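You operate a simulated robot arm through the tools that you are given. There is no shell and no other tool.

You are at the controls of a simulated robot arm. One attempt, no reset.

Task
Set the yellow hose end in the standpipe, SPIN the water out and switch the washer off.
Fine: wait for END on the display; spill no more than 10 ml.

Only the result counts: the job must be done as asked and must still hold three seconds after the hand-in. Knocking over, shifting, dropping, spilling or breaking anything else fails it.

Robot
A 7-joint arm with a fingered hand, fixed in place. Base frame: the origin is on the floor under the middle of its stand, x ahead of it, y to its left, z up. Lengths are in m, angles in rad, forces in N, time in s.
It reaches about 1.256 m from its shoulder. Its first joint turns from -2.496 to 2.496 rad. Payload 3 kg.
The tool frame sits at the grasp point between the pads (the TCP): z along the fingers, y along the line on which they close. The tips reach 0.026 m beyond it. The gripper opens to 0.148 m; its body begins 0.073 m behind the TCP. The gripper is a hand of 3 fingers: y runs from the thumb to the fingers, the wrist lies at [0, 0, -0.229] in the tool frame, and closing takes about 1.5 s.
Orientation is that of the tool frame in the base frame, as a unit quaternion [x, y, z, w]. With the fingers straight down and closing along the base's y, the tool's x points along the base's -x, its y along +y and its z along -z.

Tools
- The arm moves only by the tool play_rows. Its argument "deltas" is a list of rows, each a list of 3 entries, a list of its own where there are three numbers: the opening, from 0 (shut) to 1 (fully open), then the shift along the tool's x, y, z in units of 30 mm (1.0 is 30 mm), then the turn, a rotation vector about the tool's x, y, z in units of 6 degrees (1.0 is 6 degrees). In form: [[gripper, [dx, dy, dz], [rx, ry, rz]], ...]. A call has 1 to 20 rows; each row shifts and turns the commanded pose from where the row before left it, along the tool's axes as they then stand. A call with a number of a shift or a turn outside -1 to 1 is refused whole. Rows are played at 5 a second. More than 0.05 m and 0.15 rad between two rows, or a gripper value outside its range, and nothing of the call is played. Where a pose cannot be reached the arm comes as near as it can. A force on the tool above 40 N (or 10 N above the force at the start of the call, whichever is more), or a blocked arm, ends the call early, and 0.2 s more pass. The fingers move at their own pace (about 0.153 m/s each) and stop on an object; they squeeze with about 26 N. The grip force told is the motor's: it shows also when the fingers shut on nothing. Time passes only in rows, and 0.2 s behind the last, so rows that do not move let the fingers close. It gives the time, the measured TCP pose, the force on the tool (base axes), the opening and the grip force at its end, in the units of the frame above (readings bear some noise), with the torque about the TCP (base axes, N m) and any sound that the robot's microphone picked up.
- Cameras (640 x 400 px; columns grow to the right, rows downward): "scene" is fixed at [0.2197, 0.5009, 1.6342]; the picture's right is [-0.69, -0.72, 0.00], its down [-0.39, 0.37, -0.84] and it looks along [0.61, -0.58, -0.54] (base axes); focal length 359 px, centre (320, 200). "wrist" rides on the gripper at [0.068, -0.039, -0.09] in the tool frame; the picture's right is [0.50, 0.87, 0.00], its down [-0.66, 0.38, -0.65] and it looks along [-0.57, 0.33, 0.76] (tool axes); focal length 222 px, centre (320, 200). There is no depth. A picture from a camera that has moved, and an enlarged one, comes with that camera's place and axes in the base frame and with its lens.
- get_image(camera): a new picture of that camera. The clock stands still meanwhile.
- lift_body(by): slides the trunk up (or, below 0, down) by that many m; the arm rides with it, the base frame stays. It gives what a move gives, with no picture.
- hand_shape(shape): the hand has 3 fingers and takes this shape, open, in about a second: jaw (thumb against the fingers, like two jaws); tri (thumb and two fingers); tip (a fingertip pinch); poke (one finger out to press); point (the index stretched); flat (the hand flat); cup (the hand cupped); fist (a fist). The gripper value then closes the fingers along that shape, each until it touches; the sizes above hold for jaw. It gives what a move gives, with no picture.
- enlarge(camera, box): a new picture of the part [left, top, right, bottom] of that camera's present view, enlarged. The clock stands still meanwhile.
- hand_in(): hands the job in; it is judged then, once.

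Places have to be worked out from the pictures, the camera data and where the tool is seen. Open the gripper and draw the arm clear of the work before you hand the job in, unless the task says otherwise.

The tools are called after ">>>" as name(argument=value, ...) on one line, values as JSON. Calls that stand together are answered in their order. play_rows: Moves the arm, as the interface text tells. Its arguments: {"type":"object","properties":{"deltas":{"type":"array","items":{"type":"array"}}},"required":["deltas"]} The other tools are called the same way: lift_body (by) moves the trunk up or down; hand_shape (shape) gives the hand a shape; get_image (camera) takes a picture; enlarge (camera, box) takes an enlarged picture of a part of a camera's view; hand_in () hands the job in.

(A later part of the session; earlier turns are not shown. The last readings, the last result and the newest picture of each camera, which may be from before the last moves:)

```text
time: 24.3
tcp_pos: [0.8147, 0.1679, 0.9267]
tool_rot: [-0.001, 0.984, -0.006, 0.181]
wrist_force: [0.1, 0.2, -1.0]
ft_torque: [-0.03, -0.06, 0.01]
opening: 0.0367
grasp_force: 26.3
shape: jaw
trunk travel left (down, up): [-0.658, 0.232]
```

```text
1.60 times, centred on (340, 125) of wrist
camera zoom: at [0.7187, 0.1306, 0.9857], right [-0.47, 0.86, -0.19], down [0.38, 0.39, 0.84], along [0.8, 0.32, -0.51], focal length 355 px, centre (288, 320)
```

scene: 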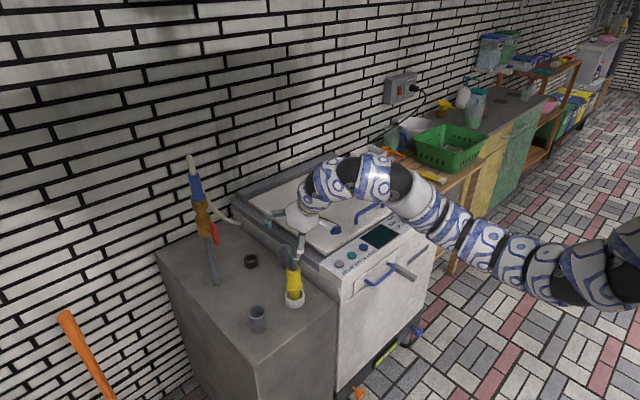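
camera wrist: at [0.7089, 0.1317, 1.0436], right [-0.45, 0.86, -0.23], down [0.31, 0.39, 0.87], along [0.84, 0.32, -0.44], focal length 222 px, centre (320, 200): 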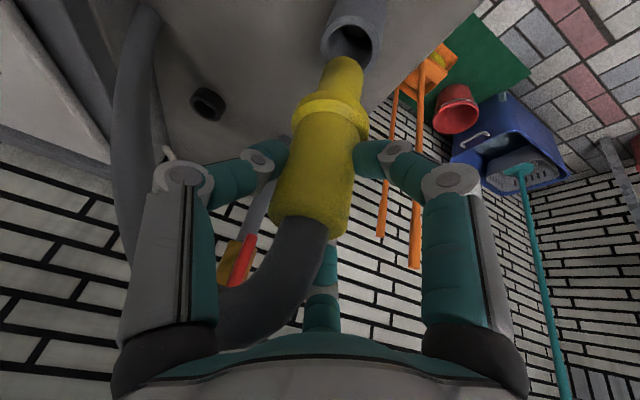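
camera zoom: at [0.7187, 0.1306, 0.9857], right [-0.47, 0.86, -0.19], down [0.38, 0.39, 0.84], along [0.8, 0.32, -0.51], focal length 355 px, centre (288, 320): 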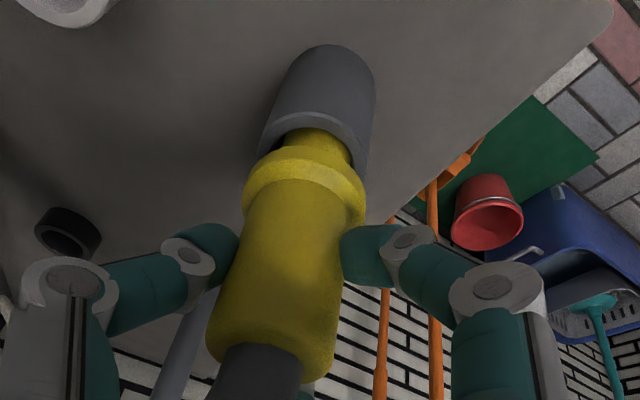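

Still free of contact, with the flange about 20 mm above the rim. I lower further in 4 mm steps and watch the force.

>>> play_rows(deltas=[[0, [0.0475, 0, 0.1245], [0, 0, 0]], [0, [0.0475, 0, 0.1245], [0, 0, 0]], [0, [0.0475, 0, 0.1245], [0, 0, 0]], [0, [0.0475, 0, 0.1245], [0, 0, 0]], [0, [0, 0, 0], [0, 0, 0]]])

>>> enlarge(camera="scene", box=[256, 262, 312, 337])

>>> enlarge(camera="wrist", box=[240, 0, 440, 250])

```text
time: 25.5
tcp_pos: [0.8147, 0.1676, 0.9102]
tool_rot: [-0.002, 0.983, -0.006, 0.182]
wrist_force: [2.6, 1.0, -1.8]
ft_torque: [0.06, -0.14, 0.02]
opening: 0.0368
grasp_force: 26.1
shape: jaw
trunk travel left (down, up): [-0.658, 0.232]
```

```text
5.33 times, centred on (284, 300) of scene
camera zoom: at [0.2197, 0.5009, 1.6342], right [-0.69, -0.72, 0.0], down [-0.39, 0.37, -0.84], along [0.61, -0.58, -0.54], focal length 1914 px, centre (512, -331)
```

zoom: 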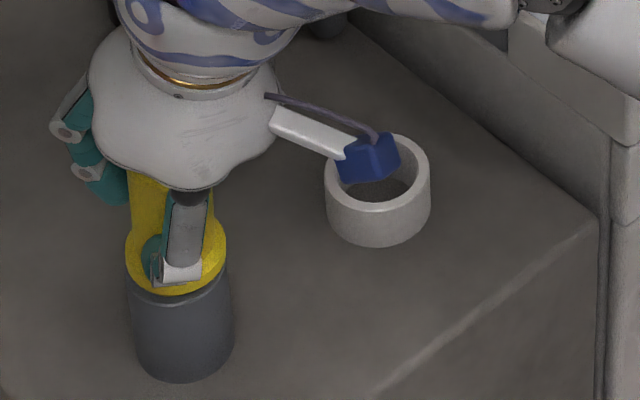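

```text
1.60 times, centred on (340, 125) of wrist
camera zoom: at [0.7178, 0.1299, 0.97], right [-0.47, 0.86, -0.19], down [0.38, 0.39, 0.84], along [0.8, 0.32, -0.51], focal length 355 px, centre (288, 320)
```

zoom: 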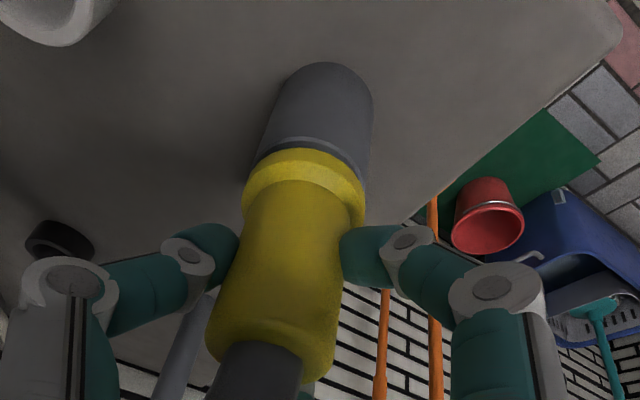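

The flange is almost on the rim and only a slight side force shows. I lower a few more millimetres until it seats.

>>> play_rows(deltas=[[0, [0.036, 0, 0.093], [0, 0, 0]], [0, [0.036, 0, 0.093], [0, 0, 0]], [0, [0, 0, 0], [0, 0, 0]]])

>>> enlarge(camera="scene", box=[256, 262, 312, 337])

>>> enlarge(camera="wrist", box=[280, 0, 400, 120])

```text
time: 26.3
tcp_pos: [0.8145, 0.1674, 0.9048]
tool_rot: [-0.002, 0.983, -0.006, 0.181]
wrist_force: [2.5, 0.9, -1.2]
ft_torque: [0.0, -0.09, 0.0]
opening: 0.0364
grasp_force: 25.5
shape: jaw
trunk travel left (down, up): [-0.658, 0.232]
```

```text
5.33 times, centred on (284, 300) of scene
camera zoom: at [0.2197, 0.5009, 1.6342], right [-0.69, -0.72, 0.0], down [-0.39, 0.37, -0.84], along [0.61, -0.58, -0.54], focal length 1914 px, centre (512, -331)
```

zoom: 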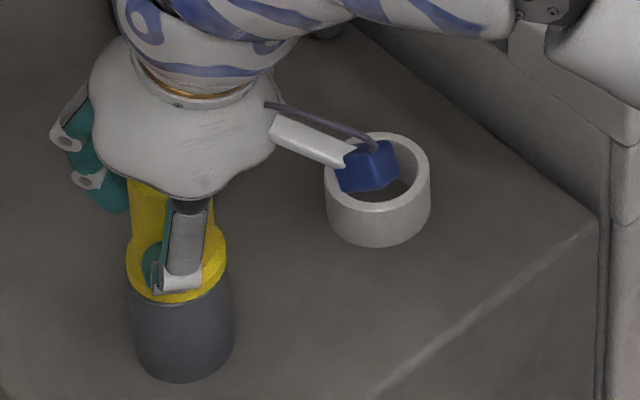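

```text
3.33 times, centred on (340, 60) of wrist
camera zoom: at [0.7183, 0.1301, 0.9642], right [-0.47, 0.86, -0.19], down [0.38, 0.39, 0.84], along [0.8, 0.32, -0.51], focal length 740 px, centre (253, 667)
```

zoom: 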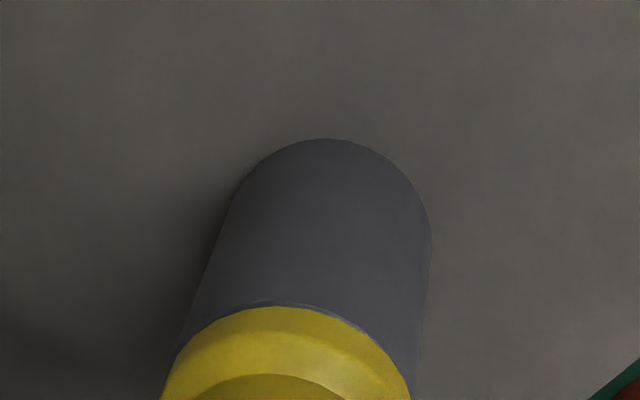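

The flange looks nearly seated and the vertical force hasn't risen yet. I lower 2 mm per row, watching for contact.

>>> play_rows(deltas=[[0, [0.024, 0, 0.062], [0, 0, 0]], [0, [0.024, 0, 0.062], [0, 0, 0]], [0, [0, 0, 0], [0, 0, 0]]])

>>> enlarge(camera="wrist", box=[280, 0, 400, 120])

```text
time: 27.1
tcp_pos: [0.8133, 0.1677, 0.8999]
tool_rot: [-0.002, 0.983, -0.006, 0.182]
wrist_force: [2.9, 0.7, 5.1]
ft_torque: [-0.07, -0.01, -0.01]
opening: 0.0368
grasp_force: 25.9
shape: jaw
trunk travel left (down, up): [-0.658, 0.232]
```

```text
3.33 times, centred on (340, 60) of wrist
camera zoom: at [0.719, 0.1297, 0.9602], right [-0.47, 0.86, -0.19], down [0.38, 0.39, 0.84], along [0.8, 0.32, -0.51], focal length 740 px, centre (253, 667)
```

zoom: 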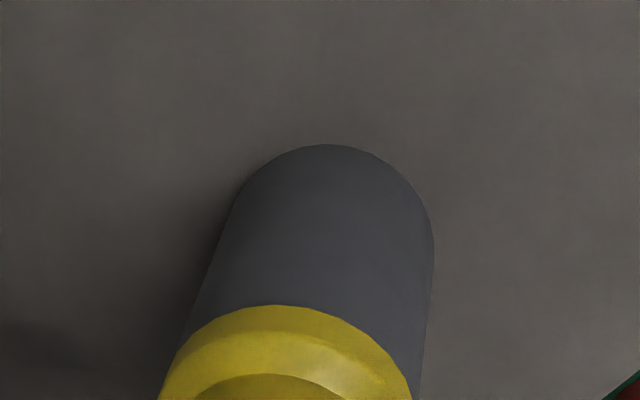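

Contact: the vertical force rose by about 6.5 N, so the flange is seated on the standpipe rim. I release the grip gently and check that it stays.

>>> play_rows(deltas=[[0.3, [0, 0, 0], [0, 0, 0]], [0.4, [0, 0, 0], [0, 0, 0]], [0.5, [0, 0, 0], [0, 0, 0]], [0.6, [0, 0, 0], [0, 0, 0]], [0.6, [0, 0, 0], [0, 0, 0]]])

>>> get_image(camera="wrist")

>>> enlarge(camera="scene", box=[220, 200, 380, 340])

```text
time: 28.3
tcp_pos: [0.8148, 0.168, 0.9]
tool_rot: [-0.001, 0.983, -0.005, 0.182]
wrist_force: [-0.9, 0.0, 0.3]
ft_torque: [0.02, 0.03, -0.01]
opening: 0.0881
grasp_force: 0.1
shape: jaw
trunk travel left (down, up): [-0.658, 0.232]
```

```text
taken
camera wrist: at [0.7189, 0.1299, 0.9596], right [-0.47, 0.86, -0.19], down [0.38, 0.39, 0.84], along [0.8, 0.32, -0.51], focal length 222 px, centre (320, 200)
```

wrist: 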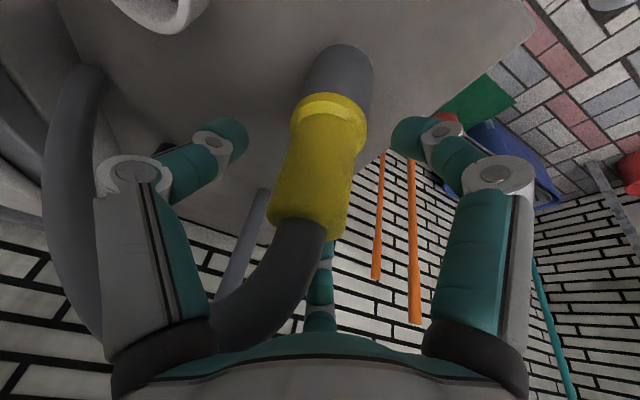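

```text
2.86 times, centred on (300, 270) of scene
camera zoom: at [0.2197, 0.5009, 1.6342], right [-0.69, -0.72, 0.0], down [-0.39, 0.37, -0.84], along [0.61, -0.58, -0.54], focal length 1025 px, centre (377, 0)
```

zoom: 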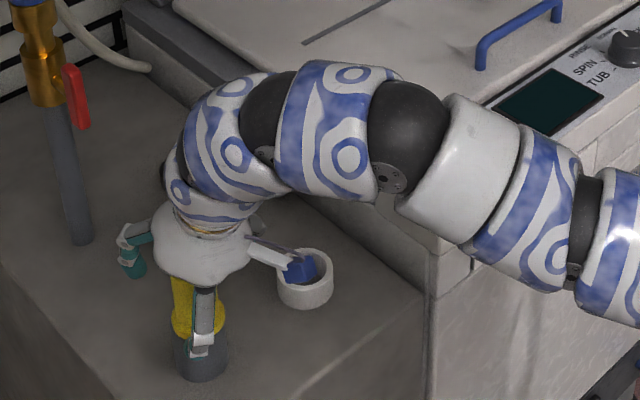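

The hose end stays seated with the hand open. The hose runs between thumb and rear finger, so I back off up and slightly to -x/-y to stay clear of it.

>>> play_rows(deltas=[[0.75, [0.311, -0.2, -0.119], [0, 0, 0]], [0.75, [-0.149, 0, -0.389], [0, 0, 0]], [0.75, [-0.149, 0, -0.389], [0, 0, 0]], [0.75, [-0.149, 0, -0.389], [0, 0, 0]], [0.75, [-0.149, 0, -0.389], [0, 0, 0]]])

>>> get_image(camera="wrist")

>>> enlarge(camera="scene", box=[220, 180, 380, 340])

```text
time: 29.5
tcp_pos: [0.8049, 0.1623, 0.9507]
tool_rot: [0.0, 0.983, -0.007, 0.182]
wrist_force: [0.0, -0.3, 0.5]
ft_torque: [0.0, -0.02, 0.0]
opening: 0.1105
grasp_force: 0.0
shape: jaw
trunk travel left (down, up): [-0.658, 0.232]
```

```text
taken
camera wrist: at [0.7095, 0.1237, 1.0108], right [-0.47, 0.86, -0.19], down [0.38, 0.39, 0.84], along [0.8, 0.32, -0.51], focal length 222 px, centre (320, 200)
```

wrist: 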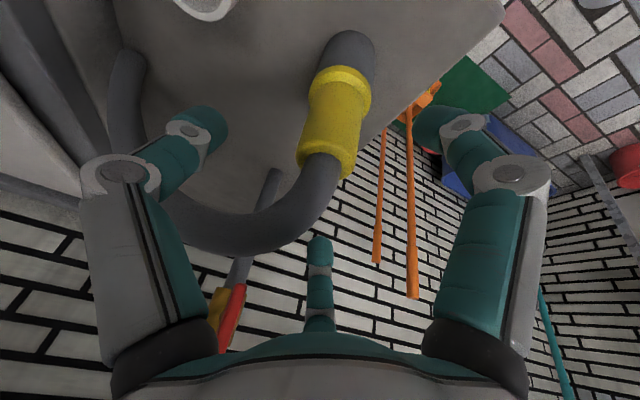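

```text
2.50 times, centred on (300, 260) of scene
camera zoom: at [0.2197, 0.5009, 1.6342], right [-0.69, -0.72, 0.0], down [-0.39, 0.37, -0.84], along [0.61, -0.58, -0.54], focal length 897 px, centre (370, 50)
```

zoom: 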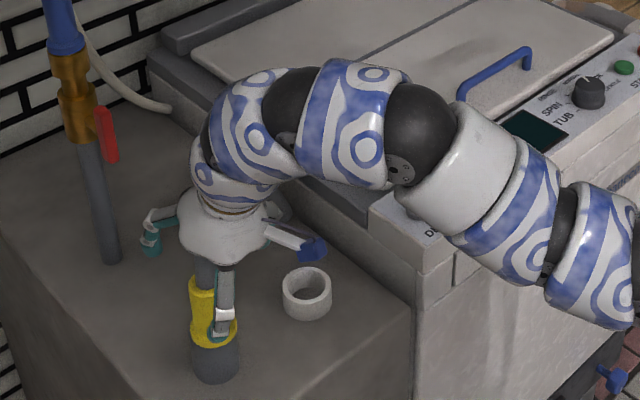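

The hose sits well and the fingers are clear of it. I rise straight up another 9 cm, then check the whole scene.

>>> play_rows(deltas=[[0.75, [-0.21, 0, -0.56], [0, 0, 0]], [0.75, [-0.21, 0, -0.56], [0, 0, 0]], [0.75, [-0.21, 0, -0.56], [0, 0, 0]], [0.75, [-0.21, 0, -0.56], [0, 0, 0]], [0.75, [-0.21, 0, -0.56], [0, 0, 0]]])

>>> get_image(camera="wrist")

>>> get_image(camera="scene")

```text
time: 30.7
tcp_pos: [0.8064, 0.1631, 1.0404]
tool_rot: [-0.001, 0.984, -0.005, 0.181]
wrist_force: [0.2, 0.9, 0.5]
ft_torque: [0.02, -0.01, -0.01]
opening: 0.111
grasp_force: 0.0
shape: jaw
trunk travel left (down, up): [-0.658, 0.232]
```

```text
taken
camera wrist: at [0.7106, 0.1253, 1.1001], right [-0.47, 0.86, -0.19], down [0.38, 0.39, 0.84], along [0.8, 0.32, -0.51], focal length 222 px, centre (320, 200)
```

wrist: 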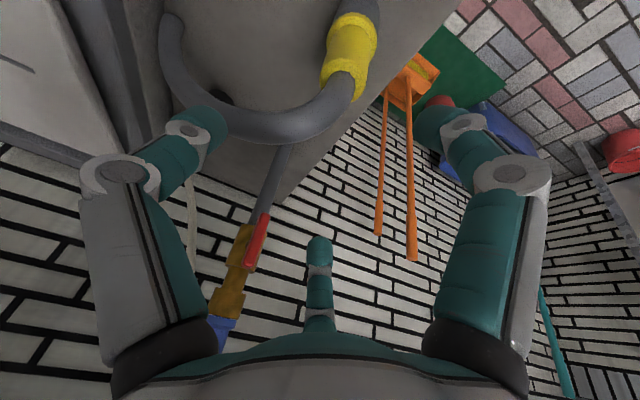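

```text
taken
```

scene: 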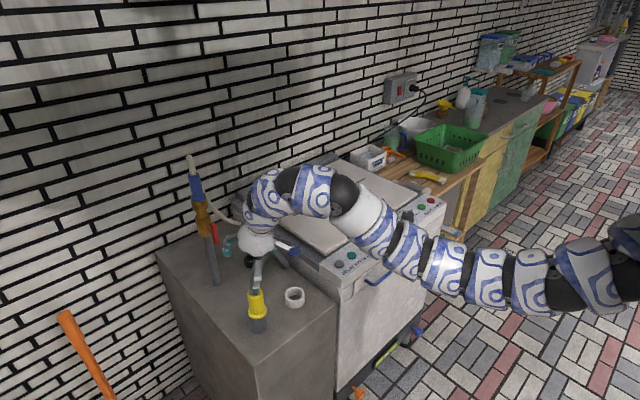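

The hose hangs neatly in the standpipe. Now I raise the hand, level it to point straight down and travel right toward the control panel.

>>> play_rows(deltas=[[0.75, [-0.356, 0, -0.934], [0, 0, 0]], [0.75, [-0.356, 0, -0.934], [0, 0, 0]], [0.75, [0.1, -1, 0], [0, 0.87, 0]], [0.75, [0.1, -1, 0], [0, 0.87, 0]], [0.75, [0.1, -1, 0], [0, 0.87, 0]], [0.75, [0.1, -1, 0], [0, 0.87, 0]], [0.75, [0.2, -1, 0], [0, 0, 0]], [0.75, [0.2, -1, 0], [0, 0, 0]], [0.75, [0.2, -1, 0], [0, 0, 0]], [0.75, [0.2, -1, 0], [0, 0, 0]], [0.75, [0.2, -1, 0], [0, 0, 0]], [0.75, [0.2, -1, 0], [0, 0, 0]], [0.75, [0.2, -1, 0], [0, 0, 0]], [0.75, [0.2, -1, 0], [0, 0, 0]], [0.75, [0.2, -1, 0], [0, 0, 0]], [0.75, [0.2, -1, 0], [0, 0, 0]], [0.75, [0.2, -1, 0], [0, 0, 0]], [0.75, [0.2, -1, 0], [0, 0, 0]], [0.75, [0.2, -1, 0], [0, 0, 0]], [0.75, [0.2, -1, 0], [0, 0, 0]]])

>>> get_image(camera="wrist")

>>> get_image(camera="scene")

```text
time: 34.9
tcp_pos: [0.7871, 0.0837, 1.0839]
tool_rot: [0.0, 1.0, -0.006, 0.001]
wrist_force: [0.1, 0.3, -0.2]
ft_torque: [0.03, 0.05, -0.02]
opening: 0.1107
grasp_force: 0.1
shape: jaw
out of reach, approached as far as the arm can: row 4, 5, 7, 8, 9, 10, 11, 12, 13, 14, 15, 16, 17, 18, 19, 20
trunk travel left (down, up): [-0.658, 0.232]
```

```text
taken
camera wrist: at [0.7184, 0.0451, 1.173], right [-0.5, 0.87, -0.01], down [0.65, 0.39, 0.65], along [0.57, 0.32, -0.76], focal length 222 px, centre (320, 200)
```

wrist: 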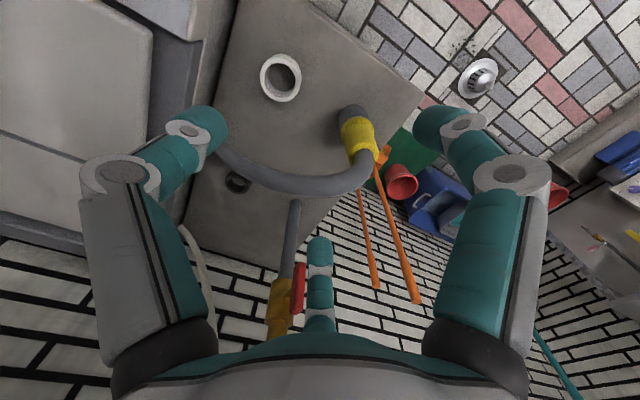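

```text
taken
```

scene: 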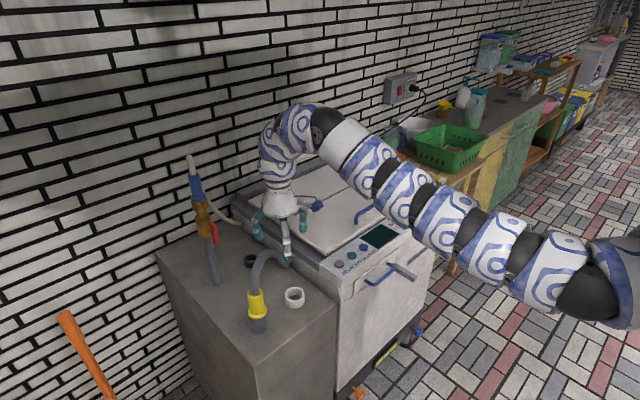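

The arm is stuck at a wrist limit because the hand is high relative to the shoulder. I raise the trunk 0.2 m; after that the hand can travel lower relative to the shoulder.

>>> lift_body(by=0.2)

>>> play_rows(deltas=[[0.75, [0.2, -0.5, 1], [0, 0, 0]], [0.75, [0.2, -0.5, 1], [0, 0, 0]], [0.75, [0.2, -0.5, 1], [0, 0, 0]], [0.75, [0.2, -0.5, 1], [0, 0, 0]], [0.75, [0.2, -0.5, 0.5], [0, 0, 0]]])

```text
time: 37.0
tcp_pos: [0.7872, 0.0833, 1.283]
tool_rot: [-0.001, 1.0, -0.006, 0.001]
wrist_force: [-0.3, 0.1, 0.6]
ft_torque: [-0.02, -0.01, 0.02]
opening: 0.1109
grasp_force: 0.0
shape: jaw
trunk travel left (down, up): [-0.858, 0.032]
```

```text
time: 38.2
tcp_pos: [0.7619, 0.0065, 1.149]
tool_rot: [0.0, 1.0, -0.006, 0.001]
wrist_force: [0.2, -0.1, 0.8]
ft_torque: [0.01, -0.01, 0.02]
opening: 0.1109
grasp_force: 0.0
shape: jaw
out of reach, approached as far as the arm can: row 1
trunk travel left (down, up): [-0.858, 0.032]
```

Tracking works again. I continue to the right along the washer's front at z about 1.12.

>>> play_rows(deltas=[[0.75, [0.25, -1, 0.1], [0, 0, 0]], [0.75, [0.25, -1, 0.1], [0, 0, 0]], [0.75, [0.25, -1, 0.1], [0, 0, 0]], [0.75, [0.25, -1, 0.1], [0, 0, 0]], [0.75, [0.25, -1, 0.1], [0, 0, 0]], [0.75, [0.25, -1, 0.1], [0, 0, 0]], [0.75, [0.25, -1, 0.1], [0, 0, 0]], [0.75, [0.25, -1, 0.1], [0, 0, 0]], [0.75, [0.25, -1, 0.1], [0, 0, 0]], [0.75, [0.25, -1, 0.1], [0, 0, 0]], [0.75, [0.25, -1, 0], [0, 0, 0]], [0.75, [0.25, -1, 0], [0, 0, 0]], [0.75, [0.25, -1, 0], [0, 0, 0]], [0.75, [0.25, -1, 0], [0, 0, 0]], [0.75, [0.25, -1, 0], [0, 0, 0]], [0.75, [0.25, -1, 0], [0, 0, 0]]])

>>> get_image(camera="wrist")

>>> get_image(camera="scene")

```text
time: 41.6
tcp_pos: [0.6412, -0.4755, 1.1236]
tool_rot: [0.0, 1.0, -0.006, 0.001]
wrist_force: [-0.2, 0.3, -0.1]
ft_torque: [0.0, -0.01, -0.02]
opening: 0.1107
grasp_force: 0.0
shape: jaw
trunk travel left (down, up): [-0.858, 0.032]
```

```text
taken
camera wrist: at [0.574, -0.5121, 1.2143], right [-0.5, 0.87, -0.01], down [0.65, 0.39, 0.65], along [0.57, 0.32, -0.76], focal length 222 px, centre (320, 200)
```

wrist: 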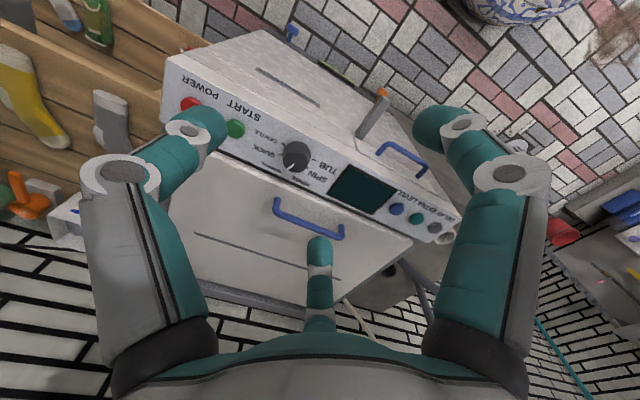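

```text
taken
```

scene: 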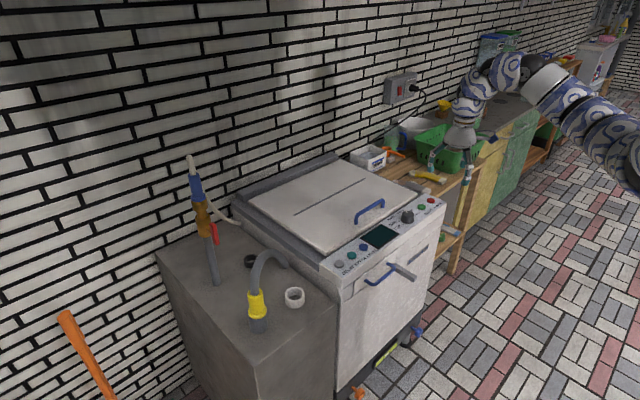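

Good view of the panel now. I zoom in on the buttons, knob and display.

>>> enlarge(camera="wrist", box=[160, 70, 360, 210])

>>> enlarge(camera="scene", box=[360, 180, 450, 260])

>>> enlarge(camera="scene", box=[220, 220, 330, 350])

```text
2.86 times, centred on (260, 140) of wrist
camera zoom: at [0.574, -0.5121, 1.2143], right [-0.5, 0.87, -0.01], down [0.65, 0.39, 0.65], along [0.57, 0.32, -0.76], focal length 635 px, centre (491, 371)
```

zoom: 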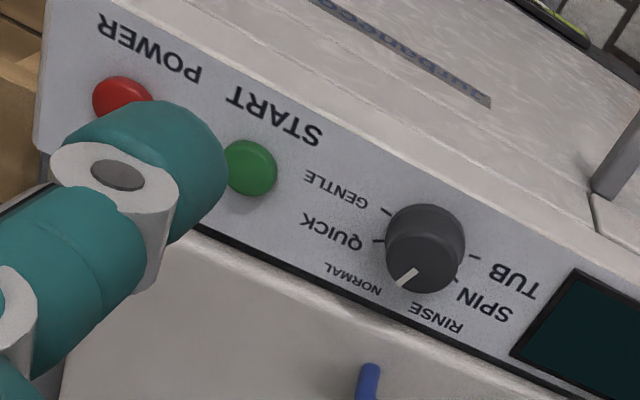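

```text
5.00 times, centred on (405, 220) of scene
camera zoom: at [0.2197, 0.5009, 1.6342], right [-0.69, -0.72, 0.0], down [-0.39, 0.37, -0.84], along [0.61, -0.58, -0.54], focal length 1794 px, centre (-105, 100)
```

zoom: 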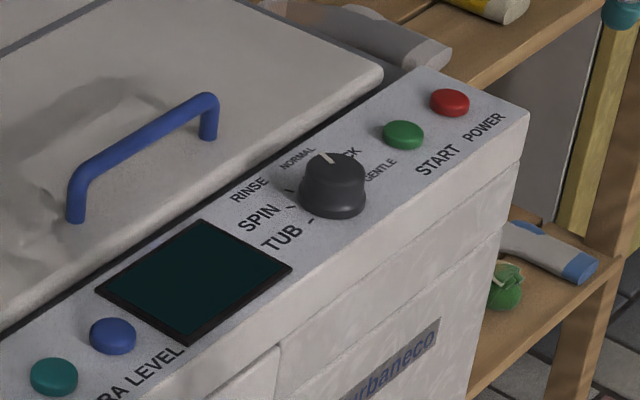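

```text
3.08 times, centred on (275, 285) of scene
camera zoom: at [0.2197, 0.5009, 1.6342], right [-0.69, -0.72, 0.0], down [-0.39, 0.37, -0.84], along [0.61, -0.58, -0.54], focal length 1104 px, centre (458, -62)
```

zoom: 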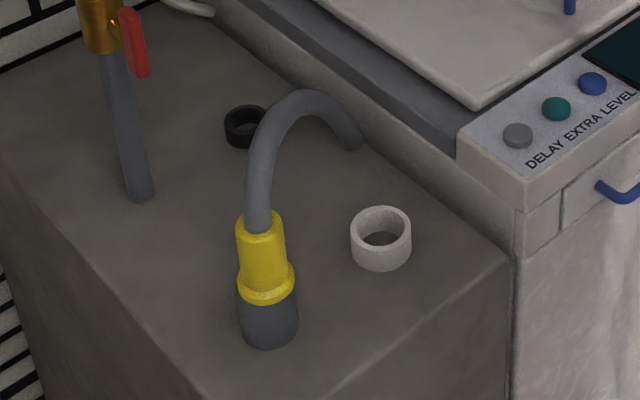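

The hose end is well seated in the standpipe. The knob points to NORMAL; SPIN is about 84° counter-clockwise seen from above. From two wrist views POWER (red) is at about (0.761, -0.626, 0.88) and START (green) at (0.766, -0.559, 0.878). I shape the hand to poke and look at it.

>>> hand_shape(shape="poke")

>>> get_image(camera="wrist")

>>> enlarge(camera="scene", box=[400, 60, 520, 230])

```text
time: 42.5
tcp_pos: [0.6435, -0.4747, 1.1238]
tool_rot: [0.0, 1.0, -0.006, 0.001]
wrist_force: [0.6, -0.5, -0.4]
ft_torque: [0.02, 0.01, -0.02]
opening: 0.0
grasp_force: 0.1
shape: poke
trunk travel left (down, up): [-0.858, 0.032]
```

```text
taken
camera wrist: at [0.574, -0.5112, 1.2144], right [-0.5, 0.87, -0.01], down [0.65, 0.39, 0.65], along [0.57, 0.32, -0.76], focal length 222 px, centre (320, 200)
```

wrist: 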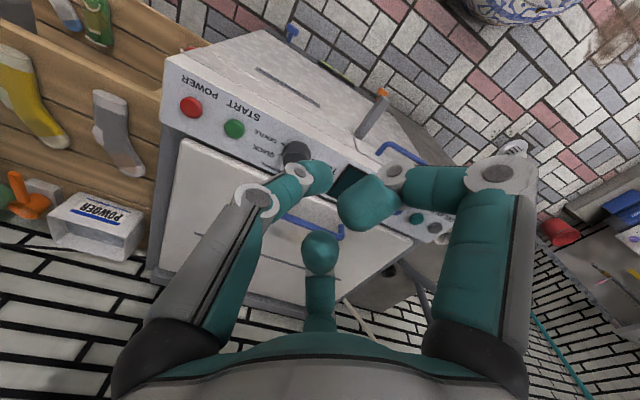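

```text
2.35 times, centred on (460, 145) of scene
camera zoom: at [0.2197, 0.5009, 1.6342], right [-0.69, -0.72, 0.0], down [-0.39, 0.37, -0.84], along [0.61, -0.58, -0.54], focal length 844 px, centre (-9, 329)
```

zoom: 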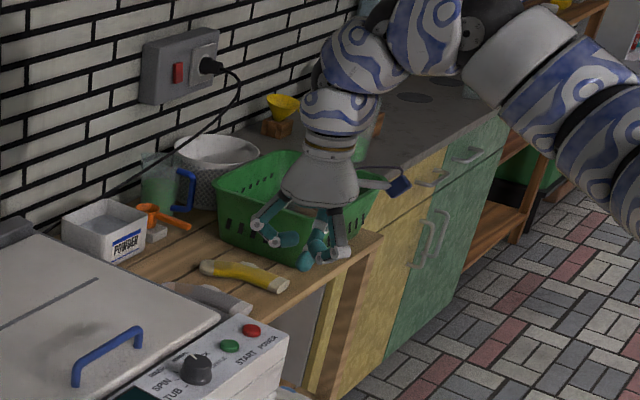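

In poke shape the thumb tip reaches out at the TCP axis (about 26 mm beyond TCP), and the other two are curled back. I zoom in on the buttons, now unobstructed.

>>> enlarge(camera="wrist", box=[160, 60, 310, 170])

```text
3.64 times, centred on (235, 115) of wrist
camera zoom: at [0.574, -0.5112, 1.2144], right [-0.5, 0.87, -0.01], down [0.65, 0.39, 0.65], along [0.57, 0.32, -0.76], focal length 808 px, centre (629, 509)
```

zoom: 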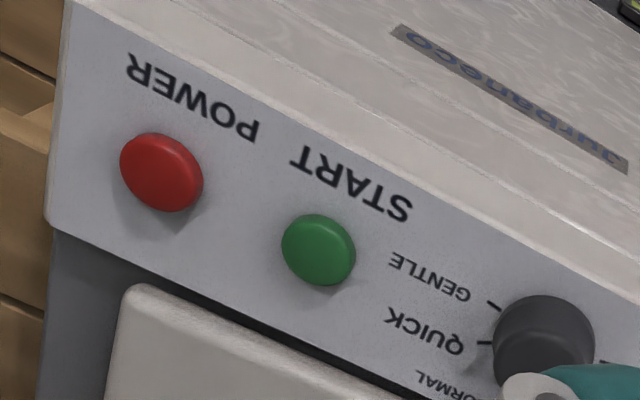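

Buttons now triangulate consistently: POWER (0.766, -0.624, 0.878), START (0.765, -0.559, 0.879). I move the poking finger above POWER, stopping about 50 mm above it.

>>> play_rows(deltas=[[0, [-0.817, -0.99, 0], [0, 0, 0]], [0, [-0.817, -0.99, 0], [0, 0, 0]], [0, [-0.817, -0.99, 0], [0, 0, 0]], [0, [-0.817, -0.99, 0], [0, 0, 0]], [0, [-0.817, -0.96, 0], [0, 0, 0]], [0, [0, 0, 1], [0, 0, 0]], [0, [0, 0, 1], [0, 0, 0]], [0, [0, 0, 1], [0, 0, 0]], [0, [0, 0, 1], [0, 0, 0]], [0, [0, 0, 0.7], [0, 0, 0]], [0, [0, 0, 0], [0, 0, 0]]])

>>> get_image(camera="wrist")

>>> enlarge(camera="scene", box=[340, 140, 480, 260])

```text
time: 44.9
tcp_pos: [0.7612, -0.623, 0.9861]
tool_rot: [0.0, 1.0, -0.007, 0.0]
wrist_force: [-0.3, 0.3, 0.0]
ft_torque: [0.02, -0.01, 0.02]
opening: 0.0002
grasp_force: 26.1
shape: jaw
out of reach, approached as far as the arm can: row 10
trunk travel left (down, up): [-0.858, 0.032]
```

```text
taken
camera wrist: at [0.6929, -0.6601, 1.0768], right [-0.5, 0.87, -0.01], down [0.65, 0.39, 0.65], along [0.57, 0.32, -0.76], focal length 222 px, centre (320, 200)
```

wrist: 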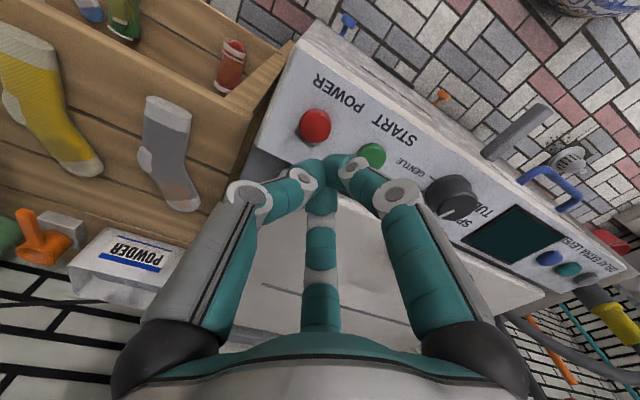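

```text
3.33 times, centred on (410, 200) of scene
camera zoom: at [0.2197, 0.5009, 1.6342], right [-0.69, -0.72, 0.0], down [-0.39, 0.37, -0.84], along [0.61, -0.58, -0.54], focal length 1196 px, centre (20, 200)
```

zoom: 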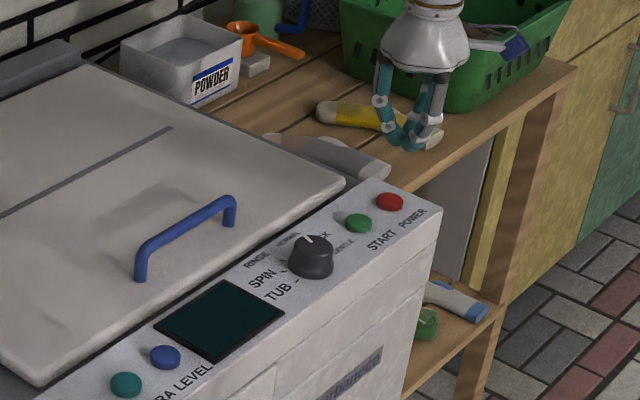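

Passing gripper 0 closed the hand into a jaw point, and the arm is near its reach limit here because the shoulder is high. I raise the hand 0.15 m, then lower the trunk by 0.17 and reform the poke shape.

>>> play_rows(deltas=[[0, [0, 0, -1], [0, 0, 0]], [0, [0, 0, -1], [0, 0, 0]], [0, [0, 0, -1], [0, 0, 0]], [0, [0, 0, -1], [0, 0, 0]], [0, [0, 0, -1], [0, 0, 0]], [0, [0, 0, -0.7], [0, 0, 0]]])

>>> lift_body(by=-0.17)

>>> hand_shape(shape="poke")

>>> get_image(camera="wrist")

```text
time: 46.3
tcp_pos: [0.7622, -0.6197, 1.1565]
tool_rot: [0.0, 1.0, -0.006, 0.001]
wrist_force: [0.3, 0.7, 0.3]
ft_torque: [0.04, -0.01, 0.01]
opening: 0.0
grasp_force: 26.1
shape: jaw
trunk travel left (down, up): [-0.858, 0.032]
```

```text
time: 48.3
tcp_pos: [0.7618, -0.6206, 0.9862]
tool_rot: [-0.001, 1.0, -0.007, 0.0]
wrist_force: [-0.1, -0.4, -0.3]
ft_torque: [0.0, 0.04, -0.01]
opening: 0.0
grasp_force: 26.1
shape: jaw
trunk travel left (down, up): [-0.688, 0.202]
```

```text
time: 49.2
tcp_pos: [0.7622, -0.6197, 0.9847]
tool_rot: [-0.001, 1.0, -0.006, 0.001]
wrist_force: [-1.0, 1.0, -0.3]
ft_torque: [0.03, 0.0, 0.0]
opening: 0.0
grasp_force: 0.0
shape: poke
trunk travel left (down, up): [-0.688, 0.202]
```

```text
taken
camera wrist: at [0.6935, -0.6574, 1.0762], right [-0.5, 0.87, -0.01], down [0.65, 0.39, 0.65], along [0.57, 0.32, -0.76], focal length 222 px, centre (320, 200)
```

wrist: 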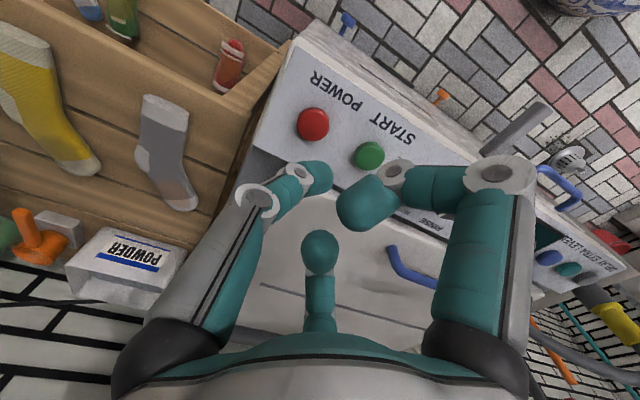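

Poke shape is set again and POWER re-measures at (0.766, -0.625). I nudge into alignment using gripper value 1 to keep the poke shape, and check it.

>>> play_rows(deltas=[[1, [-0.13, -0.09, 0], [0, 0, 0]], [1, [0, 0, 0.5], [0, 0, 0]], [1, [0, 0, 0.5], [0, 0, 0]]])

>>> get_image(camera="wrist")

```text
time: 50.0
tcp_pos: [0.7649, -0.6229, 0.9544]
tool_rot: [0.0, 1.0, -0.006, 0.001]
wrist_force: [0.7, 0.5, -1.1]
ft_torque: [0.04, 0.01, 0.0]
opening: 0.0
grasp_force: 0.1
shape: poke
trunk travel left (down, up): [-0.688, 0.202]
```

```text
taken
camera wrist: at [0.6974, -0.6607, 1.0446], right [-0.5, 0.87, -0.01], down [0.65, 0.39, 0.65], along [0.57, 0.32, -0.76], focal length 222 px, centre (320, 200)
```

wrist: 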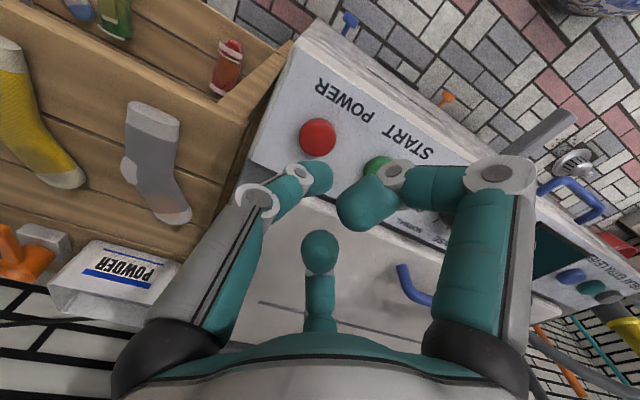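

Shape holds. The tip is about 50 mm above the red button; I lower to just above it.

>>> play_rows(deltas=[[1, [0, 0, 0.45], [0, 0, 0]], [1, [0, 0, 0.45], [0, 0, 0]], [1, [0, 0, 0.4], [0, 0, 0]], [1, [0, 0, 0], [0, 0, 0]]])

>>> enlarge(camera="wrist", box=[240, 60, 420, 220])

>>> enlarge(camera="scene", box=[370, 150, 470, 240])

```text
time: 51.0
tcp_pos: [0.7654, -0.6232, 0.9166]
tool_rot: [0.0, 1.0, -0.006, 0.001]
wrist_force: [0.5, 0.2, -0.3]
ft_torque: [-0.01, 0.02, 0.0]
opening: 0.0001
grasp_force: 0.0
shape: poke
trunk travel left (down, up): [-0.688, 0.202]
```

```text
2.50 times, centred on (330, 140) of wrist
camera zoom: at [0.697, -0.6613, 1.0075], right [-0.5, 0.87, -0.01], down [0.65, 0.39, 0.65], along [0.57, 0.32, -0.76], focal length 555 px, centre (295, 350)
```

zoom: 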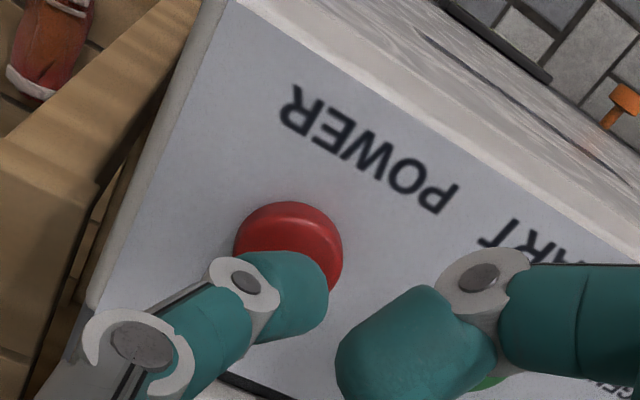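

```text
4.44 times, centred on (420, 195) of scene
camera zoom: at [0.2197, 0.5009, 1.6342], right [-0.69, -0.72, 0.0], down [-0.39, 0.37, -0.84], along [0.61, -0.58, -0.54], focal length 1595 px, centre (-124, 222)
```

zoom: 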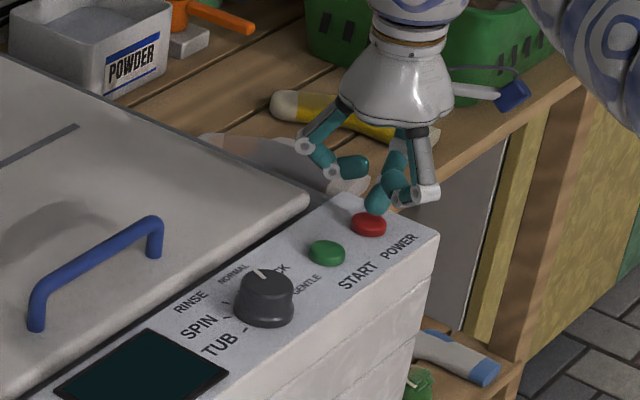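

The fingertip is just above the red button. I press in small steps and watch force and sound.

>>> play_rows(deltas=[[1, [0, 0, 0.15], [0, 0, 0]], [1, [0, 0, 0.15], [0, 0, 0]]])

```text
time: 51.6
tcp_pos: [0.7662, -0.6244, 0.9083]
tool_rot: [-0.001, 1.0, -0.006, 0.0]
wrist_force: [0.0, 0.1, 0.4]
ft_torque: [0.0, 0.02, -0.01]
opening: 0.0001
grasp_force: 0.1
shape: poke
trunk travel left (down, up): [-0.688, 0.202]
```

No contact yet at TCP z 0.908. I go down a little more.

>>> play_rows(deltas=[[1, [0, 0, 0.12], [0, 0, 0]], [1, [0, 0, 0.12], [0, 0, 0]]])

>>> enlarge(camera="wrist", box=[240, 60, 420, 220])

>>> enlarge(camera="scene", box=[370, 150, 470, 240])

```text
time: 52.2
tcp_pos: [0.7658, -0.623, 0.9025]
tool_rot: [0.0, 1.0, -0.007, 0.002]
wrist_force: [2.9, -1.3, 12.2]
ft_torque: [-0.04, -0.03, -0.02]
opening: 0.0
grasp_force: 0.1
shape: poke
trunk travel left (down, up): [-0.688, 0.202]
heard: click
```

```text
2.50 times, centred on (330, 140) of wrist
camera zoom: at [0.6972, -0.6612, 0.9936], right [-0.5, 0.87, -0.01], down [0.65, 0.39, 0.65], along [0.57, 0.32, -0.76], focal length 555 px, centre (295, 350)
```

zoom: 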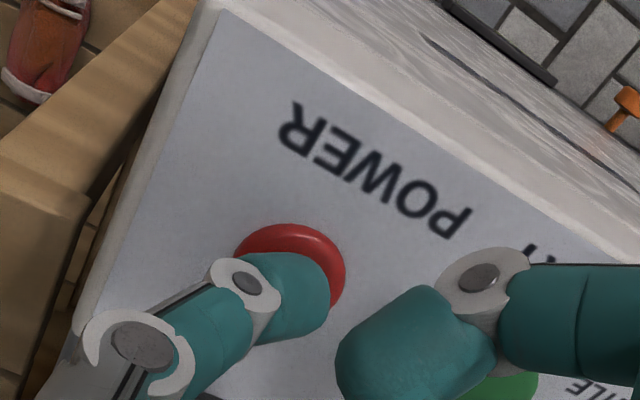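

```text
4.44 times, centred on (420, 195) of scene
camera zoom: at [0.2197, 0.5009, 1.6342], right [-0.69, -0.72, 0.0], down [-0.39, 0.37, -0.84], along [0.61, -0.58, -0.54], focal length 1595 px, centre (-124, 222)
```

zoom: 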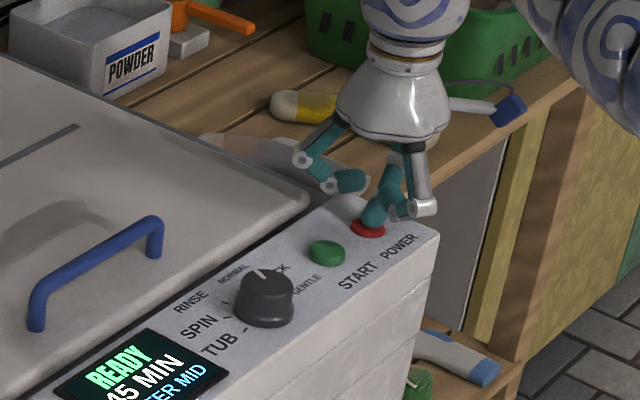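

Click heard and the display lit: "READY / 45 MIN / WATER MID". I lift off the button and read the display.

>>> play_rows(deltas=[[1, [0, 0, -0.5], [0, 0, 0]], [1, [0, 0, -0.7], [0, 0, 0]], [1, [0, 0, -0.7], [0, 0, 0]], [1, [0, 0, -0.5], [0, 0, 0]]])

>>> enlarge(camera="scene", box=[330, 180, 450, 270])

>>> get_image(camera="wrist")

```text
time: 53.2
tcp_pos: [0.7656, -0.6218, 0.9733]
tool_rot: [0.0, 1.0, -0.005, 0.0]
wrist_force: [-0.7, -0.6, -0.4]
ft_torque: [-0.02, -0.02, 0.02]
opening: 0.0
grasp_force: 0.0
shape: poke
trunk travel left (down, up): [-0.688, 0.202]
```

```text
4.44 times, centred on (390, 225) of scene
camera zoom: at [0.2197, 0.5009, 1.6342], right [-0.69, -0.72, 0.0], down [-0.39, 0.37, -0.84], along [0.61, -0.58, -0.54], focal length 1595 px, centre (9, 89)
```

zoom: 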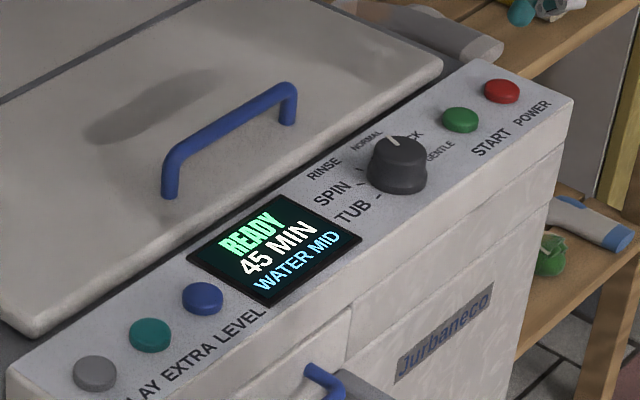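

```text
taken
camera wrist: at [0.6967, -0.6586, 1.0644], right [-0.5, 0.87, -0.01], down [0.65, 0.39, 0.65], along [0.57, 0.32, -0.76], focal length 222 px, centre (320, 200)
```

wrist: 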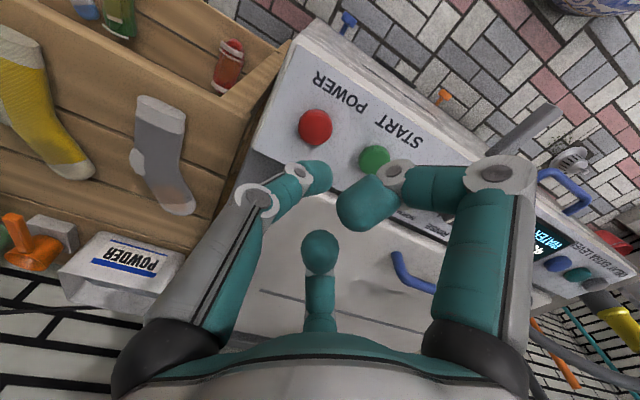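

Washer is on, in NORMAL (45 MIN). Next I'll grip the knob from above with three fingers and turn it about +84° (about base z). I move over the knob at a safe height with the jaw shape and look at it.

>>> play_rows(deltas=[[1, [-0.03, 0.955, -0.4], [0, 0, 0]], [1, [-0.03, 0.955, -0.4], [0, 0, 0]], [1, [-0.03, 0.955, -0.4], [0, 0, 0]], [1, [-0.03, 0.955, -0.4], [0, 0, 0]], [1, [-0.03, 0.955, -0.4], [0, 0, 0]], [1, [-0.03, 0.955, -0.4], [0, 0, 0]]])

>>> hand_shape(shape="jaw")

>>> get_image(camera="wrist")

>>> enlarge(camera="wrist", box=[230, 40, 430, 180])

```text
time: 54.6
tcp_pos: [0.773, -0.4485, 1.0409]
tool_rot: [0.0, 1.0, -0.006, 0.0]
wrist_force: [-0.4, -0.1, 0.0]
ft_torque: [-0.03, -0.02, 0.02]
opening: 0.0
grasp_force: 0.0
shape: poke
out of reach, approached as far as the arm can: row 6
trunk travel left (down, up): [-0.688, 0.202]
```

```text
time: 55.5
tcp_pos: [0.7726, -0.4493, 1.0404]
tool_rot: [0.0, 1.0, -0.006, 0.001]
wrist_force: [0.5, 0.8, -0.3]
ft_torque: [0.0, 0.01, -0.01]
opening: 0.148
grasp_force: 0.0
shape: jaw
trunk travel left (down, up): [-0.688, 0.202]
```

```text
taken
camera wrist: at [0.7048, -0.487, 1.1307], right [-0.5, 0.87, -0.01], down [0.65, 0.39, 0.65], along [0.57, 0.32, -0.76], focal length 222 px, centre (320, 200)
```

wrist: 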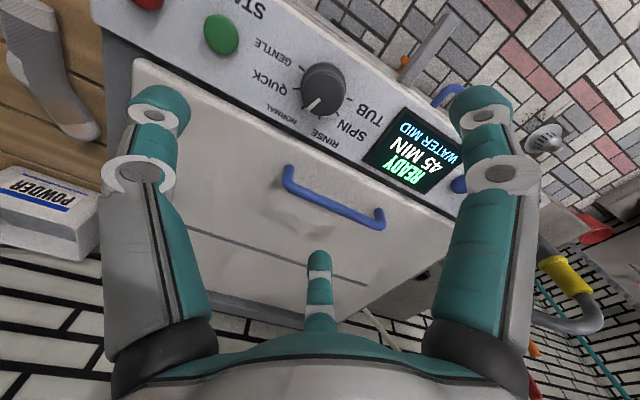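

```text
2.86 times, centred on (330, 110) of wrist
camera zoom: at [0.7048, -0.487, 1.1307], right [-0.5, 0.87, -0.01], down [0.65, 0.39, 0.65], along [0.57, 0.32, -0.76], focal length 635 px, centre (291, 457)
```

zoom: 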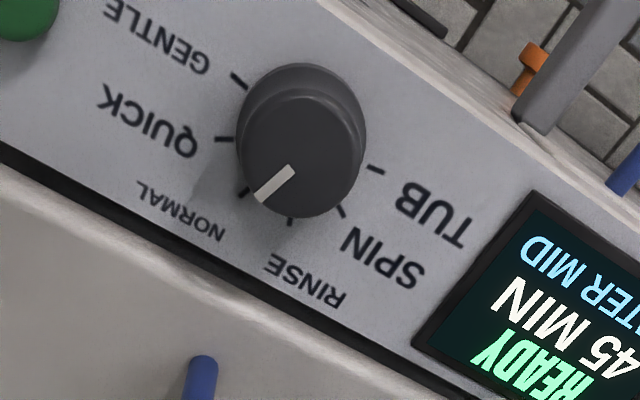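

The close view gives six knob positions 36° apart: NORMAL at 18°, SPIN at -54°, so +72° about base z. The knob axis is at (0.757, -0.455), top z about 0.907. I descend to z 0.98 over the knob axis and test the 72° wrist rotation in free air first.

>>> play_rows(deltas=[[0.55, [0.25, -0.09, 0.5], [0, 0, 0]], [0.55, [0.27, -0.09, 0.7], [0, 0, 0]], [0.55, [0, 0, 0.8], [0, 0, 0]], [0.55, [0, 0, 0], [0, 0, -1]], [0.55, [0, 0, 0], [0, 0, -1]], [0.55, [0, 0, 0], [0, 0, -1]], [0.55, [0, 0, 0], [0, 0, -1]], [0.55, [0, 0, 0], [0, 0, -1]], [0.55, [0, 0, 0], [0, 0, -1]], [0.55, [0, 0, 0], [0, 0, -1]], [0.55, [0, 0, 0], [0, 0, -1]], [0.55, [0, 0, 0], [0, 0, -1]], [0.55, [0, 0, 0], [0, 0, -1]], [0.55, [0, 0, 0], [0, 0, -1]], [0.55, [0, 0, 0], [0, 0, -1]]])

>>> get_image(camera="wrist")

```text
time: 58.7
tcp_pos: [0.7496, -0.4505, 0.9801]
tool_rot: [-0.587, 0.809, -0.009, -0.001]
wrist_force: [0.3, 0.2, 0.5]
ft_torque: [0.03, 0.0, -0.04]
opening: 0.0818
grasp_force: 0.0
shape: jaw
out of reach, approached as far as the arm can: row 15
trunk travel left (down, up): [-0.688, 0.202]
```

```text
taken
camera wrist: at [0.7648, -0.5246, 1.0711], right [-0.98, -0.21, 0.0], down [-0.16, 0.75, 0.64], along [-0.13, 0.63, -0.77], focal length 222 px, centre (320, 200)
```

wrist: 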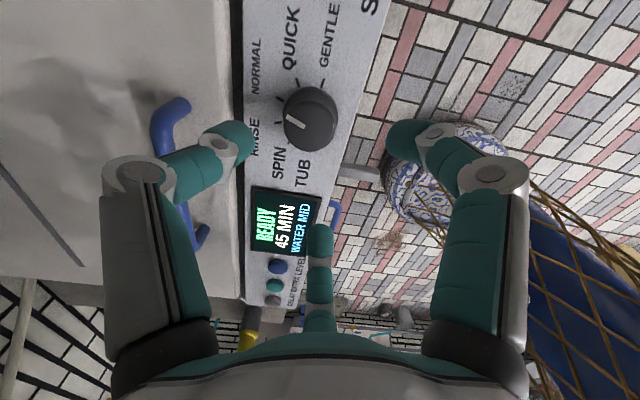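

The rotation works to about 66–72°, so I'll start 9° pre-rotated the other way. This view gives another fix on the knob; I zoom in before turning back.

>>> enlarge(camera="wrist", box=[220, 50, 400, 190])

```text
2.86 times, centred on (310, 120) of wrist
camera zoom: at [0.7648, -0.5246, 1.0711], right [-0.98, -0.21, 0.0], down [-0.16, 0.75, 0.64], along [-0.13, 0.63, -0.77], focal length 635 px, centre (349, 429)
```

zoom: 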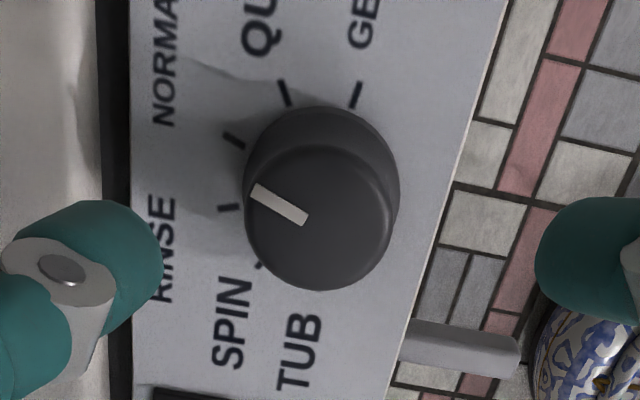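

The knob axis averages to about (0.758, -0.4535), top around z 0.90. I rotate back to 9° beyond the default the other way and centre over the knob.

>>> play_rows(deltas=[[0.55, [0, 0, 0], [0, 0, 1]], [0.55, [0, 0, 0], [0, 0, 1]], [0.55, [0, 0, 0], [0, 0, 1]], [0.55, [0, 0, 0], [0, 0, 1]], [0.55, [0, 0, 0], [0, 0, 1]], [0.55, [0, 0, 0], [0, 0, 1]], [0.55, [0, 0, 0], [0, 0, 1]], [0.55, [0, 0, 0], [0, 0, 1]], [0.55, [0, 0, 0], [0, 0, 1]], [0.55, [0, 0, 0], [0, 0, 1]], [0.55, [0, 0, 0], [0, 0, 1]], [0.55, [0, 0, 0], [0, 0, 1]], [0.55, [0, 0, 0], [0, 0, 1]], [0.5, [0, 0, 0], [0, 0, 0.5]], [0.5, [-0.29, -0.055, 0], [0, 0, 0]], [0.5, [0, 0, 0], [0, 0, 0]]])

>>> get_image(camera="wrist")

>>> enlarge(camera="scene", box=[330, 130, 470, 250])

```text
time: 62.1
tcp_pos: [0.7585, -0.4526, 0.9819]
tool_rot: [0.078, 0.997, -0.007, 0.001]
wrist_force: [-0.3, 0.5, -0.1]
ft_torque: [-0.01, 0.02, -0.01]
opening: 0.0744
grasp_force: 0.0
shape: jaw
trunk travel left (down, up): [-0.688, 0.202]
```

```text
taken
camera wrist: at [0.6849, -0.4782, 1.071], right [-0.36, 0.93, -0.01], down [0.71, 0.28, 0.65], along [0.61, 0.22, -0.76], focal length 222 px, centre (320, 200)
```

wrist: 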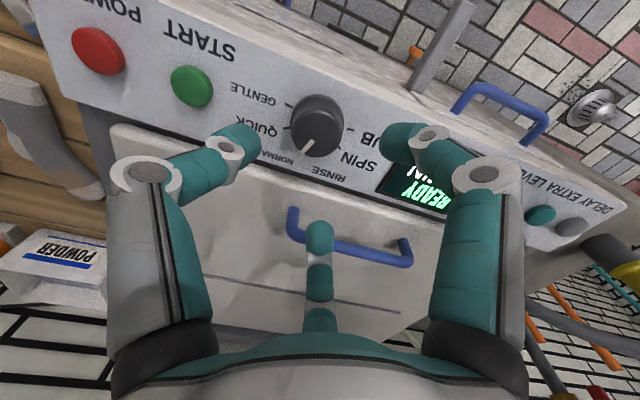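

```text
3.33 times, centred on (400, 190) of scene
camera zoom: at [0.2197, 0.5009, 1.6342], right [-0.69, -0.72, 0.0], down [-0.39, 0.37, -0.84], along [0.61, -0.58, -0.54], focal length 1196 px, centre (53, 233)
```

zoom: 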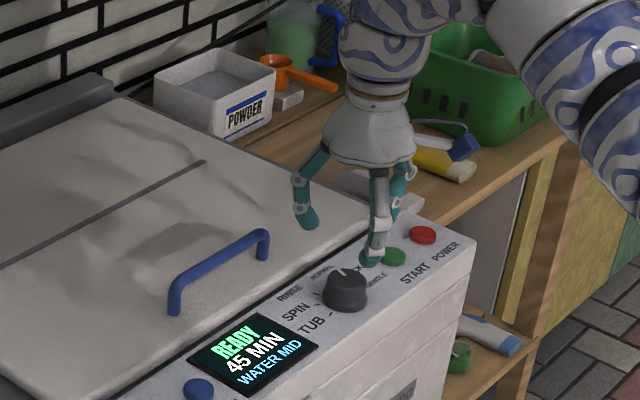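

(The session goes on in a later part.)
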